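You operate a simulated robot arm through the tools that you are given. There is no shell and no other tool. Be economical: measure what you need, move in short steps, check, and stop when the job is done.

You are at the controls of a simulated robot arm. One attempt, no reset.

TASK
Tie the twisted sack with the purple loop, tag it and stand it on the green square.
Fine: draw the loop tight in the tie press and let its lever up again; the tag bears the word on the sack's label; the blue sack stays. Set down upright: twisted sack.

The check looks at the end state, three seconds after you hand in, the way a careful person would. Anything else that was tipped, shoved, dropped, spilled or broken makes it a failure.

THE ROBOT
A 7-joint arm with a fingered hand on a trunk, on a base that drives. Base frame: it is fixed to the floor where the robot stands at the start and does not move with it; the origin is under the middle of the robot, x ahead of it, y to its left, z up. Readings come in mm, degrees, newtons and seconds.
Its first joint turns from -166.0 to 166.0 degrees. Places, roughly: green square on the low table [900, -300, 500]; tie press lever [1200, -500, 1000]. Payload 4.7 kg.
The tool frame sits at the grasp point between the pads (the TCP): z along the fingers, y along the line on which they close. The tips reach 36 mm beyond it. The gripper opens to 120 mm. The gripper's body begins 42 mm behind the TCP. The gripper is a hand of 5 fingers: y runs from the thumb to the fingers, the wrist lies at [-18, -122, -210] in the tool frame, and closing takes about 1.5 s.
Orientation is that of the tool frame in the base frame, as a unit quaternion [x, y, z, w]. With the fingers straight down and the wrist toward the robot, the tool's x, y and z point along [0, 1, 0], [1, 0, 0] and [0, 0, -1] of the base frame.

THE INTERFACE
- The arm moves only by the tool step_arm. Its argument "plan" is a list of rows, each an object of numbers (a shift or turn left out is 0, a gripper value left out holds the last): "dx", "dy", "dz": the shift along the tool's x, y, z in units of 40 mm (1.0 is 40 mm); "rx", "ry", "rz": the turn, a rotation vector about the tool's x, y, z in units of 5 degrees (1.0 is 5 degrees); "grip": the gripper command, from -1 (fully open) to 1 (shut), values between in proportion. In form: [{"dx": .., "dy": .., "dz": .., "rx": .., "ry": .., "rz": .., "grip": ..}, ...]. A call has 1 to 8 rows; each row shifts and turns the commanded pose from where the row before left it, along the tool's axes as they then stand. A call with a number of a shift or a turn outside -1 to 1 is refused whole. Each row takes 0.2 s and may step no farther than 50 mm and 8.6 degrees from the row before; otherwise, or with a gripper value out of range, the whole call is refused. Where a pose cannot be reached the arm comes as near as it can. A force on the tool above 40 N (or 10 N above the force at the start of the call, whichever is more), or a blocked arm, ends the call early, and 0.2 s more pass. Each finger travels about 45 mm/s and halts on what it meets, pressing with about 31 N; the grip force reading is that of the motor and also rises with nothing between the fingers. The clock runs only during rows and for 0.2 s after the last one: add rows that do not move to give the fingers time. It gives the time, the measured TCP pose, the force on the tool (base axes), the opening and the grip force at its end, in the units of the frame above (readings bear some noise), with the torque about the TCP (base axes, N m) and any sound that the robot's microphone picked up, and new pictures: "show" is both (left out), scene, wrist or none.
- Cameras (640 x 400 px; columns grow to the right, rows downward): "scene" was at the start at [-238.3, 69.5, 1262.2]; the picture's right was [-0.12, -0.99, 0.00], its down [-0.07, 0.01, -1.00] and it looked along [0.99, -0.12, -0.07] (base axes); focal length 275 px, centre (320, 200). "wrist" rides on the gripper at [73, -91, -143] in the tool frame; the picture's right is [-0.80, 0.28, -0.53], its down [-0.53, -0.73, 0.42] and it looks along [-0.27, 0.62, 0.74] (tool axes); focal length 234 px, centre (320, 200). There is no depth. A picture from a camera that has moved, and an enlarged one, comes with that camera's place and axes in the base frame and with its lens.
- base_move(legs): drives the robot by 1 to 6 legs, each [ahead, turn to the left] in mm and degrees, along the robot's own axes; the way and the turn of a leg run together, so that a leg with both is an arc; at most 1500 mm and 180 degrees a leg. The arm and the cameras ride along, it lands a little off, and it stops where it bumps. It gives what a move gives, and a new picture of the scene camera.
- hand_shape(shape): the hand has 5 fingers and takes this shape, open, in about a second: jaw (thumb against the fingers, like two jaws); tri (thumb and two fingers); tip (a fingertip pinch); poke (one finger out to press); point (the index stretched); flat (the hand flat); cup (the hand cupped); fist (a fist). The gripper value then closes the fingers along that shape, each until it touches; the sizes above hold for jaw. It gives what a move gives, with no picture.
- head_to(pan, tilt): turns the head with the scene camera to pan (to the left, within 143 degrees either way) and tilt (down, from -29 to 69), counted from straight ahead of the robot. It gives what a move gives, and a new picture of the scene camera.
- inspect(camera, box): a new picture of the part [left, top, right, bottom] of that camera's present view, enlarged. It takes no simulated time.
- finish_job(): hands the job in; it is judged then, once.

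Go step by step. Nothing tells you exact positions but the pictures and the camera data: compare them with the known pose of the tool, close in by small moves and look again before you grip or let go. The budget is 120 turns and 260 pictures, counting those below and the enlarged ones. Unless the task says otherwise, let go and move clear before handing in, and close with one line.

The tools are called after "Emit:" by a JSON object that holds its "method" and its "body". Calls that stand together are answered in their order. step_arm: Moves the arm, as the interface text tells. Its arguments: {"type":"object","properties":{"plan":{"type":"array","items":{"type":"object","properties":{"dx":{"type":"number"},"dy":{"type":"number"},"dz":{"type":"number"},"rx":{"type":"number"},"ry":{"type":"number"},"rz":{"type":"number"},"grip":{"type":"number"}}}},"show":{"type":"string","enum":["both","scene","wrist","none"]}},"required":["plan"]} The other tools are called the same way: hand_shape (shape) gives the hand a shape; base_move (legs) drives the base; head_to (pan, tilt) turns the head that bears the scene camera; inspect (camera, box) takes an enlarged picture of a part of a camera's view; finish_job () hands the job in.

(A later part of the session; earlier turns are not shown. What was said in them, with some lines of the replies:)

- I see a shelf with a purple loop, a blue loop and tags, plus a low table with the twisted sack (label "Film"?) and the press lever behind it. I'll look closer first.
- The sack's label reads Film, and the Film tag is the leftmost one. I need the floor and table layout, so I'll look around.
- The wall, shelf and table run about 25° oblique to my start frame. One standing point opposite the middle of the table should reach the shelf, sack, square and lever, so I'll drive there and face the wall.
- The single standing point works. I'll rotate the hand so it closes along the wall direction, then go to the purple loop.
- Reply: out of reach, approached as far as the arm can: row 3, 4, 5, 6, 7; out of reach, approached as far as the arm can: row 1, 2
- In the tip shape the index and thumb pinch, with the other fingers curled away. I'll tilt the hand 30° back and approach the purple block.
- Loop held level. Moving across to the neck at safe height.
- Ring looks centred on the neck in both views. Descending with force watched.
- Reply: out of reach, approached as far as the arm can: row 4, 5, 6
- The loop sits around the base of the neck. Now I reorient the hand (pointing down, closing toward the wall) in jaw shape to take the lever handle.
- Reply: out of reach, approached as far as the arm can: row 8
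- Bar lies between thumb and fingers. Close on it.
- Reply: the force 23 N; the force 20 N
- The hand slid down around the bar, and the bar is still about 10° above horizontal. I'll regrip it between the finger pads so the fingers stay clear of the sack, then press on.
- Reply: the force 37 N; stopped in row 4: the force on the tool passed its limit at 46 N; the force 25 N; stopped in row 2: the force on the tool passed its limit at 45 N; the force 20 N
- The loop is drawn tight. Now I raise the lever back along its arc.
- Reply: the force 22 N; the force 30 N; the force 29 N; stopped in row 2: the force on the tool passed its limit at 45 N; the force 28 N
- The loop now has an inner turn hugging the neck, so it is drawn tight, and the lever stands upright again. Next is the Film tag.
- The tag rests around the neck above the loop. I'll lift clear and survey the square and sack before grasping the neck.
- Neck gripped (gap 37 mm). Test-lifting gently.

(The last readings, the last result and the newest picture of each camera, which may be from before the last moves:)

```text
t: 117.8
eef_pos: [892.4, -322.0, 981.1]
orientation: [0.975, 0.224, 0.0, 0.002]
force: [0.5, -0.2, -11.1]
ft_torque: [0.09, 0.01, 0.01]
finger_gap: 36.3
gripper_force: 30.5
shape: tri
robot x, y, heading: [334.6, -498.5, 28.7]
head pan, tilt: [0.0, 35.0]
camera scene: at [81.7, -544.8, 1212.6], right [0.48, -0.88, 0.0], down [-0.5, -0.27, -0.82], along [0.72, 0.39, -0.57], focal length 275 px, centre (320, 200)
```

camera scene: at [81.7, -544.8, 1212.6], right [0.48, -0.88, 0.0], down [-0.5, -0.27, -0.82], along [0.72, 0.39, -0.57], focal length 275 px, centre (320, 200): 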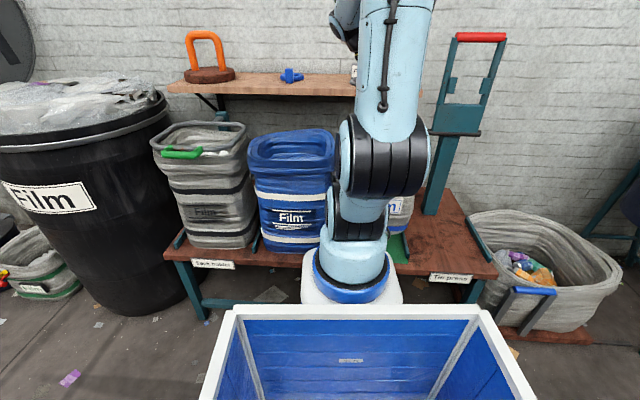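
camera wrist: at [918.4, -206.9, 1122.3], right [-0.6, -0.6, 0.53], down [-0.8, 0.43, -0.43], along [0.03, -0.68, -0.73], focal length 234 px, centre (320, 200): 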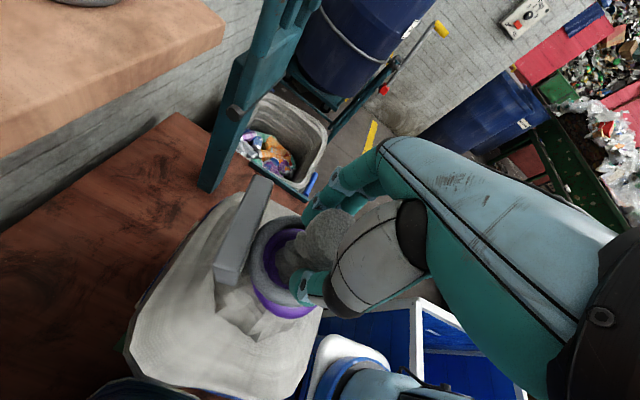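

Emit:
{"method": "step_arm", "body": {"plan": [{"dy": 0.2, "dz": 0.2}, {"dz": 0.4}, {"dz": 0.4}, {"dz": 0.4}, {"dz": 0.3}, {}], "show": "wrist"}}

Emit:
{"method": "inspect", "body": {"camera": "wrist", "box": [60, 180, 360, 400]}}

Emit:
{"method": "inspect", "body": {"camera": "scene", "box": [300, 150, 480, 300]}}

```text
t: 119.2
eef_pos: [896.7, -328.7, 908.6]
orientation: [0.975, 0.224, 0.0, 0.001]
force: [0.6, 0.4, -9.4]
ft_torque: [0.14, 0.03, 0.05]
finger_gap: 36.4
gripper_force: 30.7
shape: tri
robot x, y, heading: [331.9, -499.0, 28.6]
head pan, tilt: [0.0, 35.0]
camera wrist: at [922.4, -213.9, 1051.9], right [-0.6, -0.6, 0.53], down [-0.8, 0.43, -0.43], along [0.03, -0.68, -0.74], focal length 234 px, centre (320, 200)
```

wrist: 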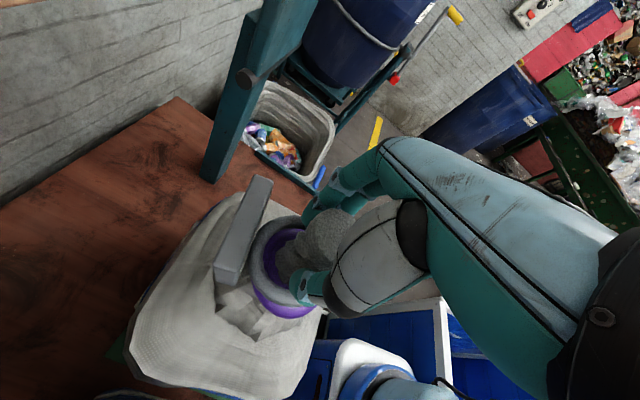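

```text
1.82 times, centred on (210, 290) of wrist
camera zoom: at [922.4, -213.9, 1051.9], right [-0.6, -0.6, 0.53], down [-0.8, 0.43, -0.43], along [0.03, -0.68, -0.74], focal length 426 px, centre (520, 36)
```

zoom: 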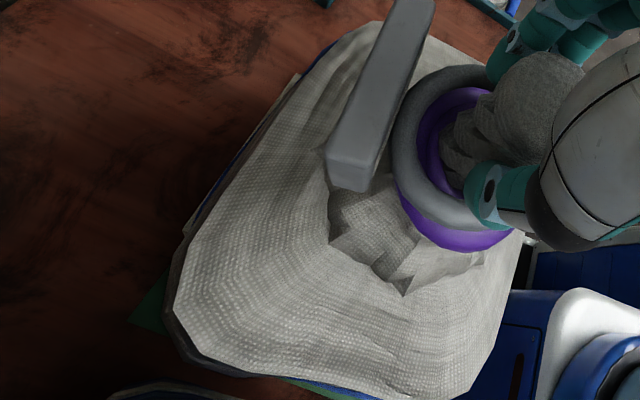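

```text
2.67 times, centred on (390, 225) of scene
camera zoom: at [81.7, -544.8, 1212.6], right [0.48, -0.88, 0.0], down [-0.5, -0.28, -0.82], along [0.72, 0.39, -0.57], focal length 734 px, centre (133, 133)
```

zoom: 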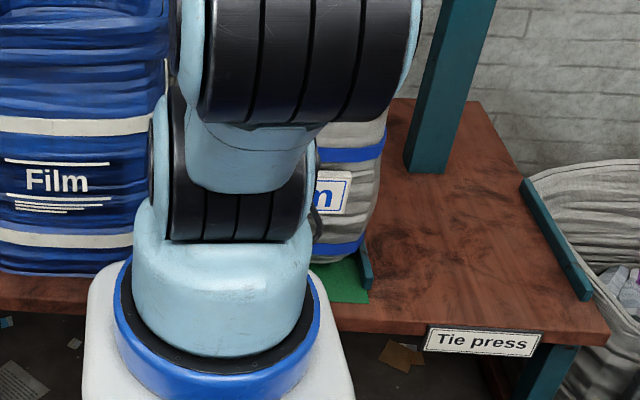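

Emit:
{"method": "step_arm", "body": {"plan": [{"dx": -0.2, "dy": -0.05}, {"dz": 0.2}, {"dz": 0.15}, {"dz": 0.1}, {}], "show": "none"}}

Emit:
{"method": "inspect", "body": {"camera": "wrist", "box": [60, 180, 360, 400]}}

Emit:
{"method": "inspect", "body": {"camera": "scene", "box": [330, 200, 450, 300]}}

```text
t: 120.4
eef_pos: [888.2, -330.1, 892.1]
orientation: [0.975, 0.223, -0.001, 0.001]
force: [-0.2, 0.1, -8.6]
ft_torque: [0.01, 0.06, 0.03]
finger_gap: 36.3
gripper_force: 31.4
shape: tri
robot x, y, heading: [334.9, -502.5, 28.5]
head pan, tilt: [0.0, 35.0]
```

```text
1.82 times, centred on (210, 290) of wrist
camera zoom: at [914.2, -215.9, 1034.3], right [-0.6, -0.6, 0.53], down [-0.8, 0.43, -0.43], along [0.03, -0.68, -0.73], focal length 426 px, centre (520, 36)
```

zoom: 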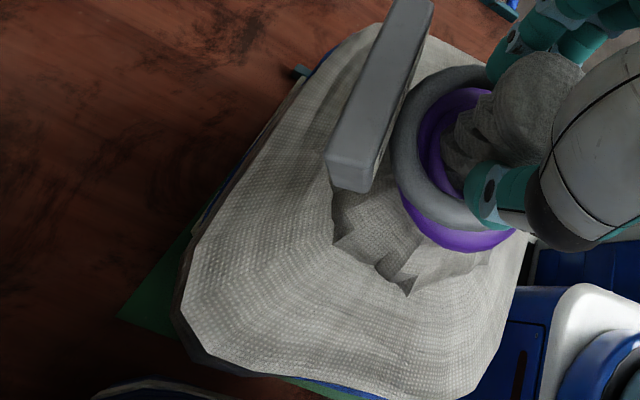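

```text
4.00 times, centred on (390, 250) of scene
camera zoom: at [81.7, -544.8, 1212.6], right [0.48, -0.88, 0.0], down [-0.5, -0.28, -0.82], along [0.72, 0.39, -0.57], focal length 1100 px, centre (40, 0)
```

zoom: 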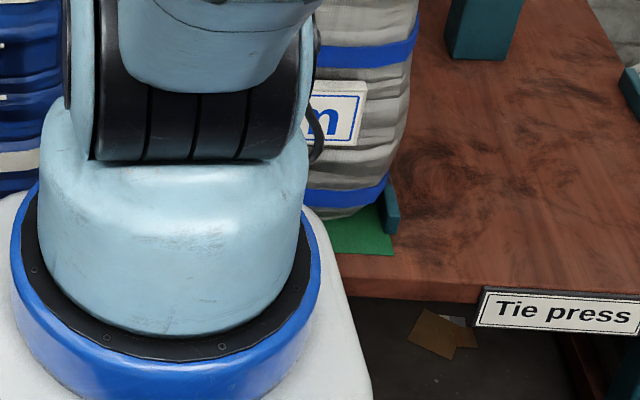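

Emit:
{"method": "step_arm", "body": {"plan": [{"dz": -0.2}, {"dy": -0.3}, {"dz": 0.2}, {"dz": 0.08}, {}], "show": "none"}}

Emit:
{"method": "inspect", "body": {"camera": "scene", "box": [330, 200, 450, 300]}}

Emit:
{"method": "inspect", "body": {"camera": "wrist", "box": [60, 180, 360, 400]}}

```text
t: 121.6
eef_pos: [882.2, -319.6, 887.9]
orientation: [0.975, 0.223, 0.0, 0.002]
force: [-1.0, -1.3, -4.5]
ft_torque: [-0.11, -0.03, -0.03]
finger_gap: 36.4
gripper_force: 31.2
shape: tri
robot x, y, heading: [331.7, -500.5, 28.8]
head pan, tilt: [0.0, 35.0]
```

```text
4.00 times, centred on (390, 250) of scene
camera zoom: at [81.5, -544.8, 1212.5], right [0.48, -0.88, 0.0], down [-0.5, -0.28, -0.82], along [0.72, 0.39, -0.57], focal length 1100 px, centre (40, 0)
```

zoom: 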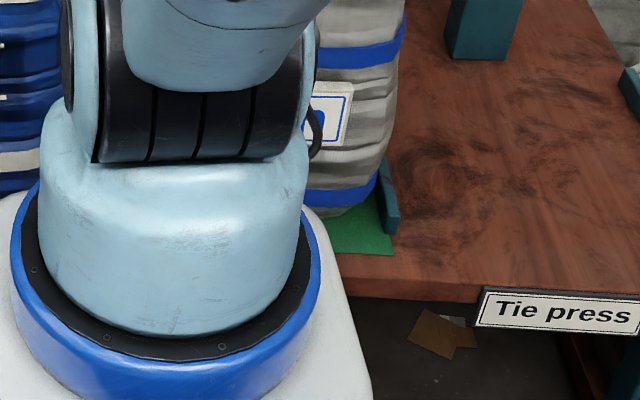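

```text
1.82 times, centred on (210, 290) of wrist
camera zoom: at [909.3, -204.7, 1031.7], right [-0.6, -0.6, 0.53], down [-0.8, 0.43, -0.43], along [0.03, -0.68, -0.73], focal length 426 px, centre (520, 36)
```

zoom: 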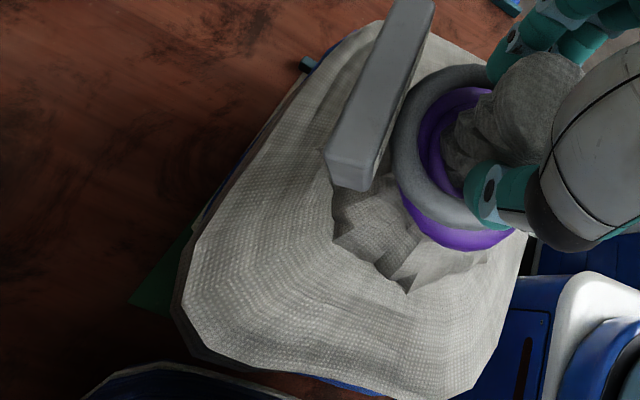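

Emit:
{"method": "step_arm", "body": {"plan": [{"dz": 0.06}, {}, {}], "show": "none"}}

```text
t: 122.4
eef_pos: [884.0, -320.4, 886.9]
orientation: [0.975, 0.223, 0.0, 0.002]
force: [-4.0, -4.5, 16.2]
ft_torque: [-0.24, 0.08, -0.07]
finger_gap: 36.8
gripper_force: 30.9
shape: tri
robot x, y, heading: [330.6, -499.2, 28.8]
head pan, tilt: [0.0, 35.0]
```

Standing firmly on the table now (load reversed). Ease off slightly and open.

Emit:
{"method": "step_arm", "body": {"plan": [{"dz": -0.04}, {"grip": 0.2}, {"grip": -0.2}, {"grip": -0.6}, {"grip": -1}, {}, {}], "show": "none"}}

Emit:
{"method": "inspect", "body": {"camera": "wrist", "box": [60, 130, 400, 400]}}

```text
t: 124.0
eef_pos: [882.2, -318.9, 887.6]
orientation: [0.975, 0.224, 0.001, 0.001]
force: [0.5, 0.5, 0.1]
ft_torque: [-0.01, 0.0, -0.01]
finger_gap: 119.3
gripper_force: 0.0
shape: tri
robot x, y, heading: [328.9, -500.9, 28.6]
head pan, tilt: [0.0, 35.0]
```

```text
1.48 times, centred on (230, 265) of wrist
camera zoom: at [909.3, -204.3, 1031.0], right [-0.6, -0.6, 0.53], down [-0.8, 0.43, -0.43], along [0.03, -0.68, -0.73], focal length 347 px, centre (453, 104)
```

zoom: 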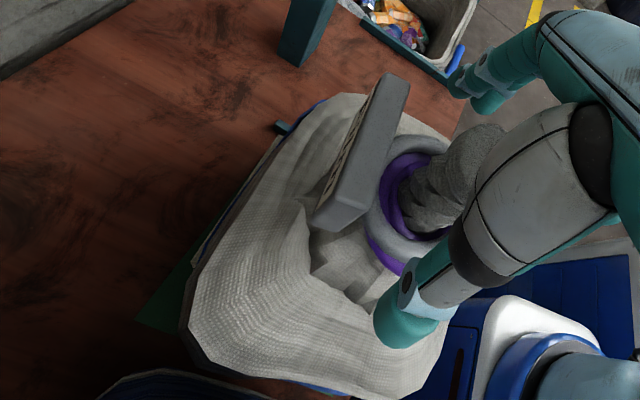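

Released and stable. Lifting the hand straight up and clear to check.

Emit:
{"method": "step_arm", "body": {"plan": [{"dz": -0.4}, {"dz": -0.8}, {"dz": -1}, {"dz": -1}, {"dz": -1}, {"dz": -1}, {"dy": -0.5, "dz": -0.5}, {"dy": -0.5}]}}

Emit:
{"method": "head_to", "body": {"pan": -10, "tilt": 30}}

```text
t: 125.8
eef_pos: [866.1, -283.0, 1117.2]
orientation: [0.975, 0.223, 0.0, 0.001]
force: [-0.1, -0.6, 0.3]
ft_torque: [0.0, -0.01, 0.0]
finger_gap: 119.8
gripper_force: 0.1
shape: tri
robot x, y, heading: [332.4, -500.7, 28.7]
head pan, tilt: [0.0, 35.0]
camera scene: at [81.4, -544.8, 1212.5], right [0.48, -0.88, 0.0], down [-0.5, -0.28, -0.82], along [0.72, 0.39, -0.57], focal length 275 px, centre (320, 200)
camera wrist: at [891.7, -168.5, 1258.7], right [-0.6, -0.6, 0.53], down [-0.8, 0.43, -0.43], along [0.03, -0.68, -0.73], focal length 234 px, centre (320, 200)
```

scene: 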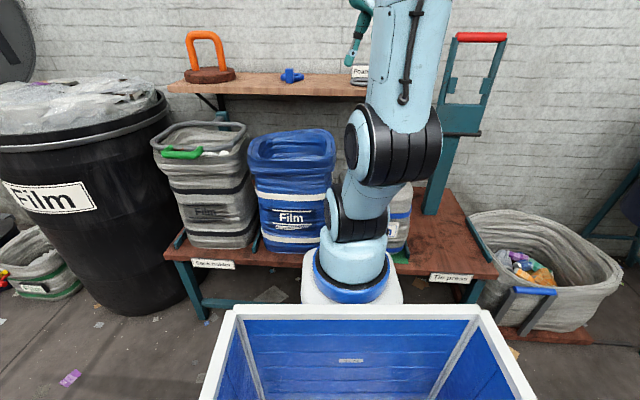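
wrist: 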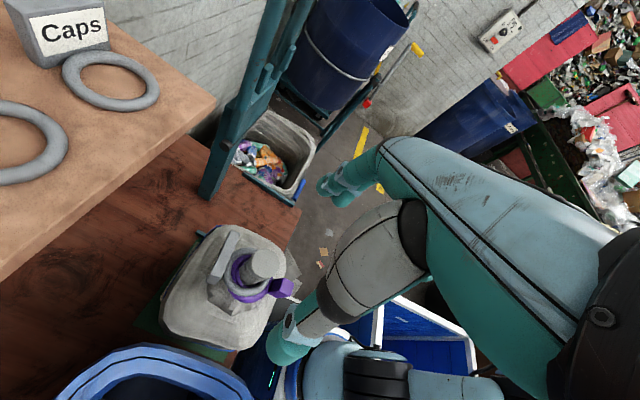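

```text
t: 126.5
eef_pos: [865.5, -283.0, 1114.9]
orientation: [0.975, 0.224, 0.0, 0.001]
force: [0.5, -0.2, -0.7]
ft_torque: [-0.01, 0.0, 0.0]
finger_gap: 119.8
gripper_force: 0.1
shape: tri
robot x, y, heading: [332.2, -498.6, 28.7]
head pan, tilt: [-10.0, 30.0]
camera scene: at [89.8, -558.1, 1220.3], right [0.32, -0.95, 0.0], down [-0.47, -0.16, -0.87], along [0.82, 0.28, -0.5], focal length 275 px, centre (320, 200)
```

scene: 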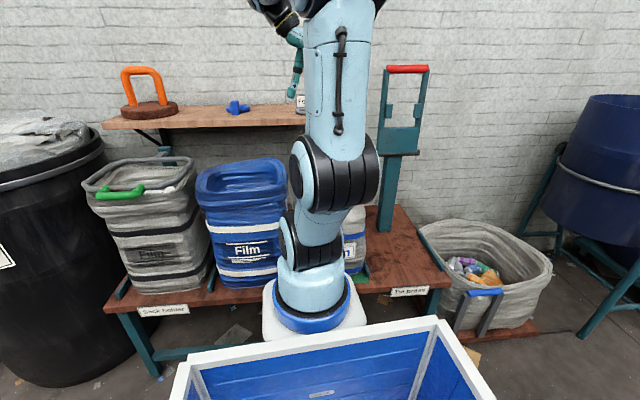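

Emit:
{"method": "inspect", "body": {"camera": "wrist", "box": [110, 200, 320, 380]}}

Emit:
{"method": "step_arm", "body": {"plan": [{"dy": -0.9, "dz": -0.3}, {"dy": -0.9, "dz": -0.3}, {"dy": -0.9}, {"dy": -0.9}, {"dy": -0.9}, {"dy": -0.9}]}}

```text
2.22 times, centred on (215, 290) of wrist
camera zoom: at [891.9, -168.5, 1258.2], right [-0.6, -0.6, 0.53], down [-0.8, 0.43, -0.43], along [0.03, -0.68, -0.73], focal length 520 px, centre (553, 0)
```

zoom: 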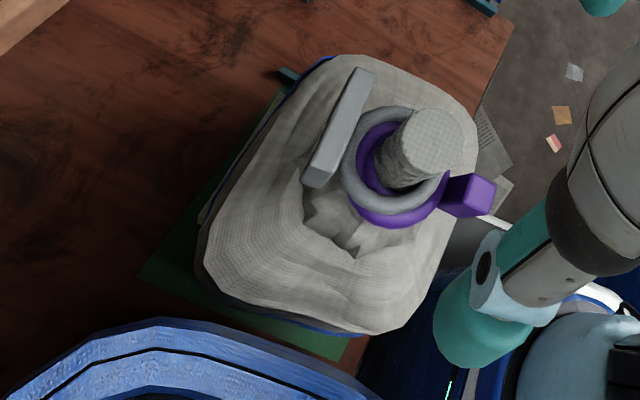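

```text
t: 127.9
eef_pos: [772.1, -89.3, 1139.0]
orientation: [0.975, 0.224, 0.001, 0.002]
force: [-0.1, -0.3, 0.7]
ft_torque: [0.05, 0.01, 0.01]
finger_gap: 119.6
gripper_force: 0.1
shape: tri
robot x, y, heading: [333.3, -503.7, 28.8]
head pan, tilt: [-10.0, 30.0]
camera scene: at [89.8, -558.3, 1220.3], right [0.32, -0.95, 0.0], down [-0.47, -0.16, -0.87], along [0.82, 0.28, -0.5], focal length 275 px, centre (320, 200)
camera wrist: at [798.7, 25.5, 1281.7], right [-0.6, -0.6, 0.53], down [-0.8, 0.43, -0.43], along [0.03, -0.68, -0.74], focal length 234 px, centre (320, 200)
```

scene: 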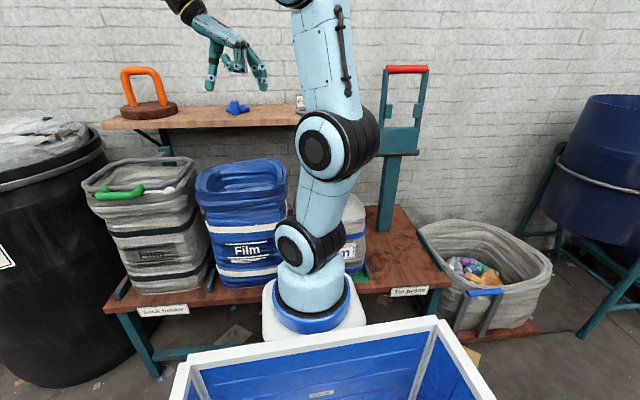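
wrist: 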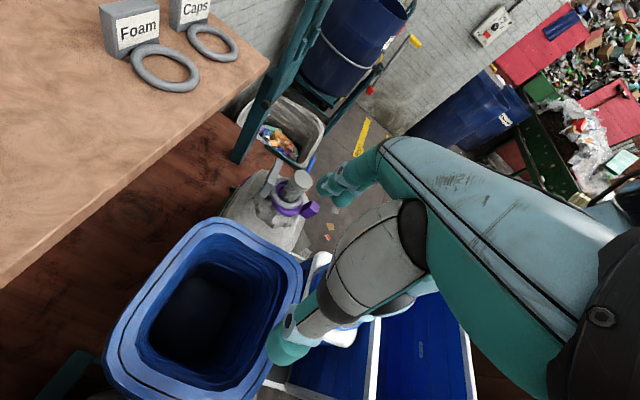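

The sack stands upright on the green square, tied with the purple loop and carrying the Film tag. The lever is up, the blue sack is in place, and the hand is clear, so I'm handing in.

Emit:
{"method": "finish_job", "body": {}}

```text
The job is handed in.
```

The twisted sack is tied tight with the purple loop, bears the "Film" tag and stands upright on the green square. The press lever is up again and the blue sack stayed where it was.
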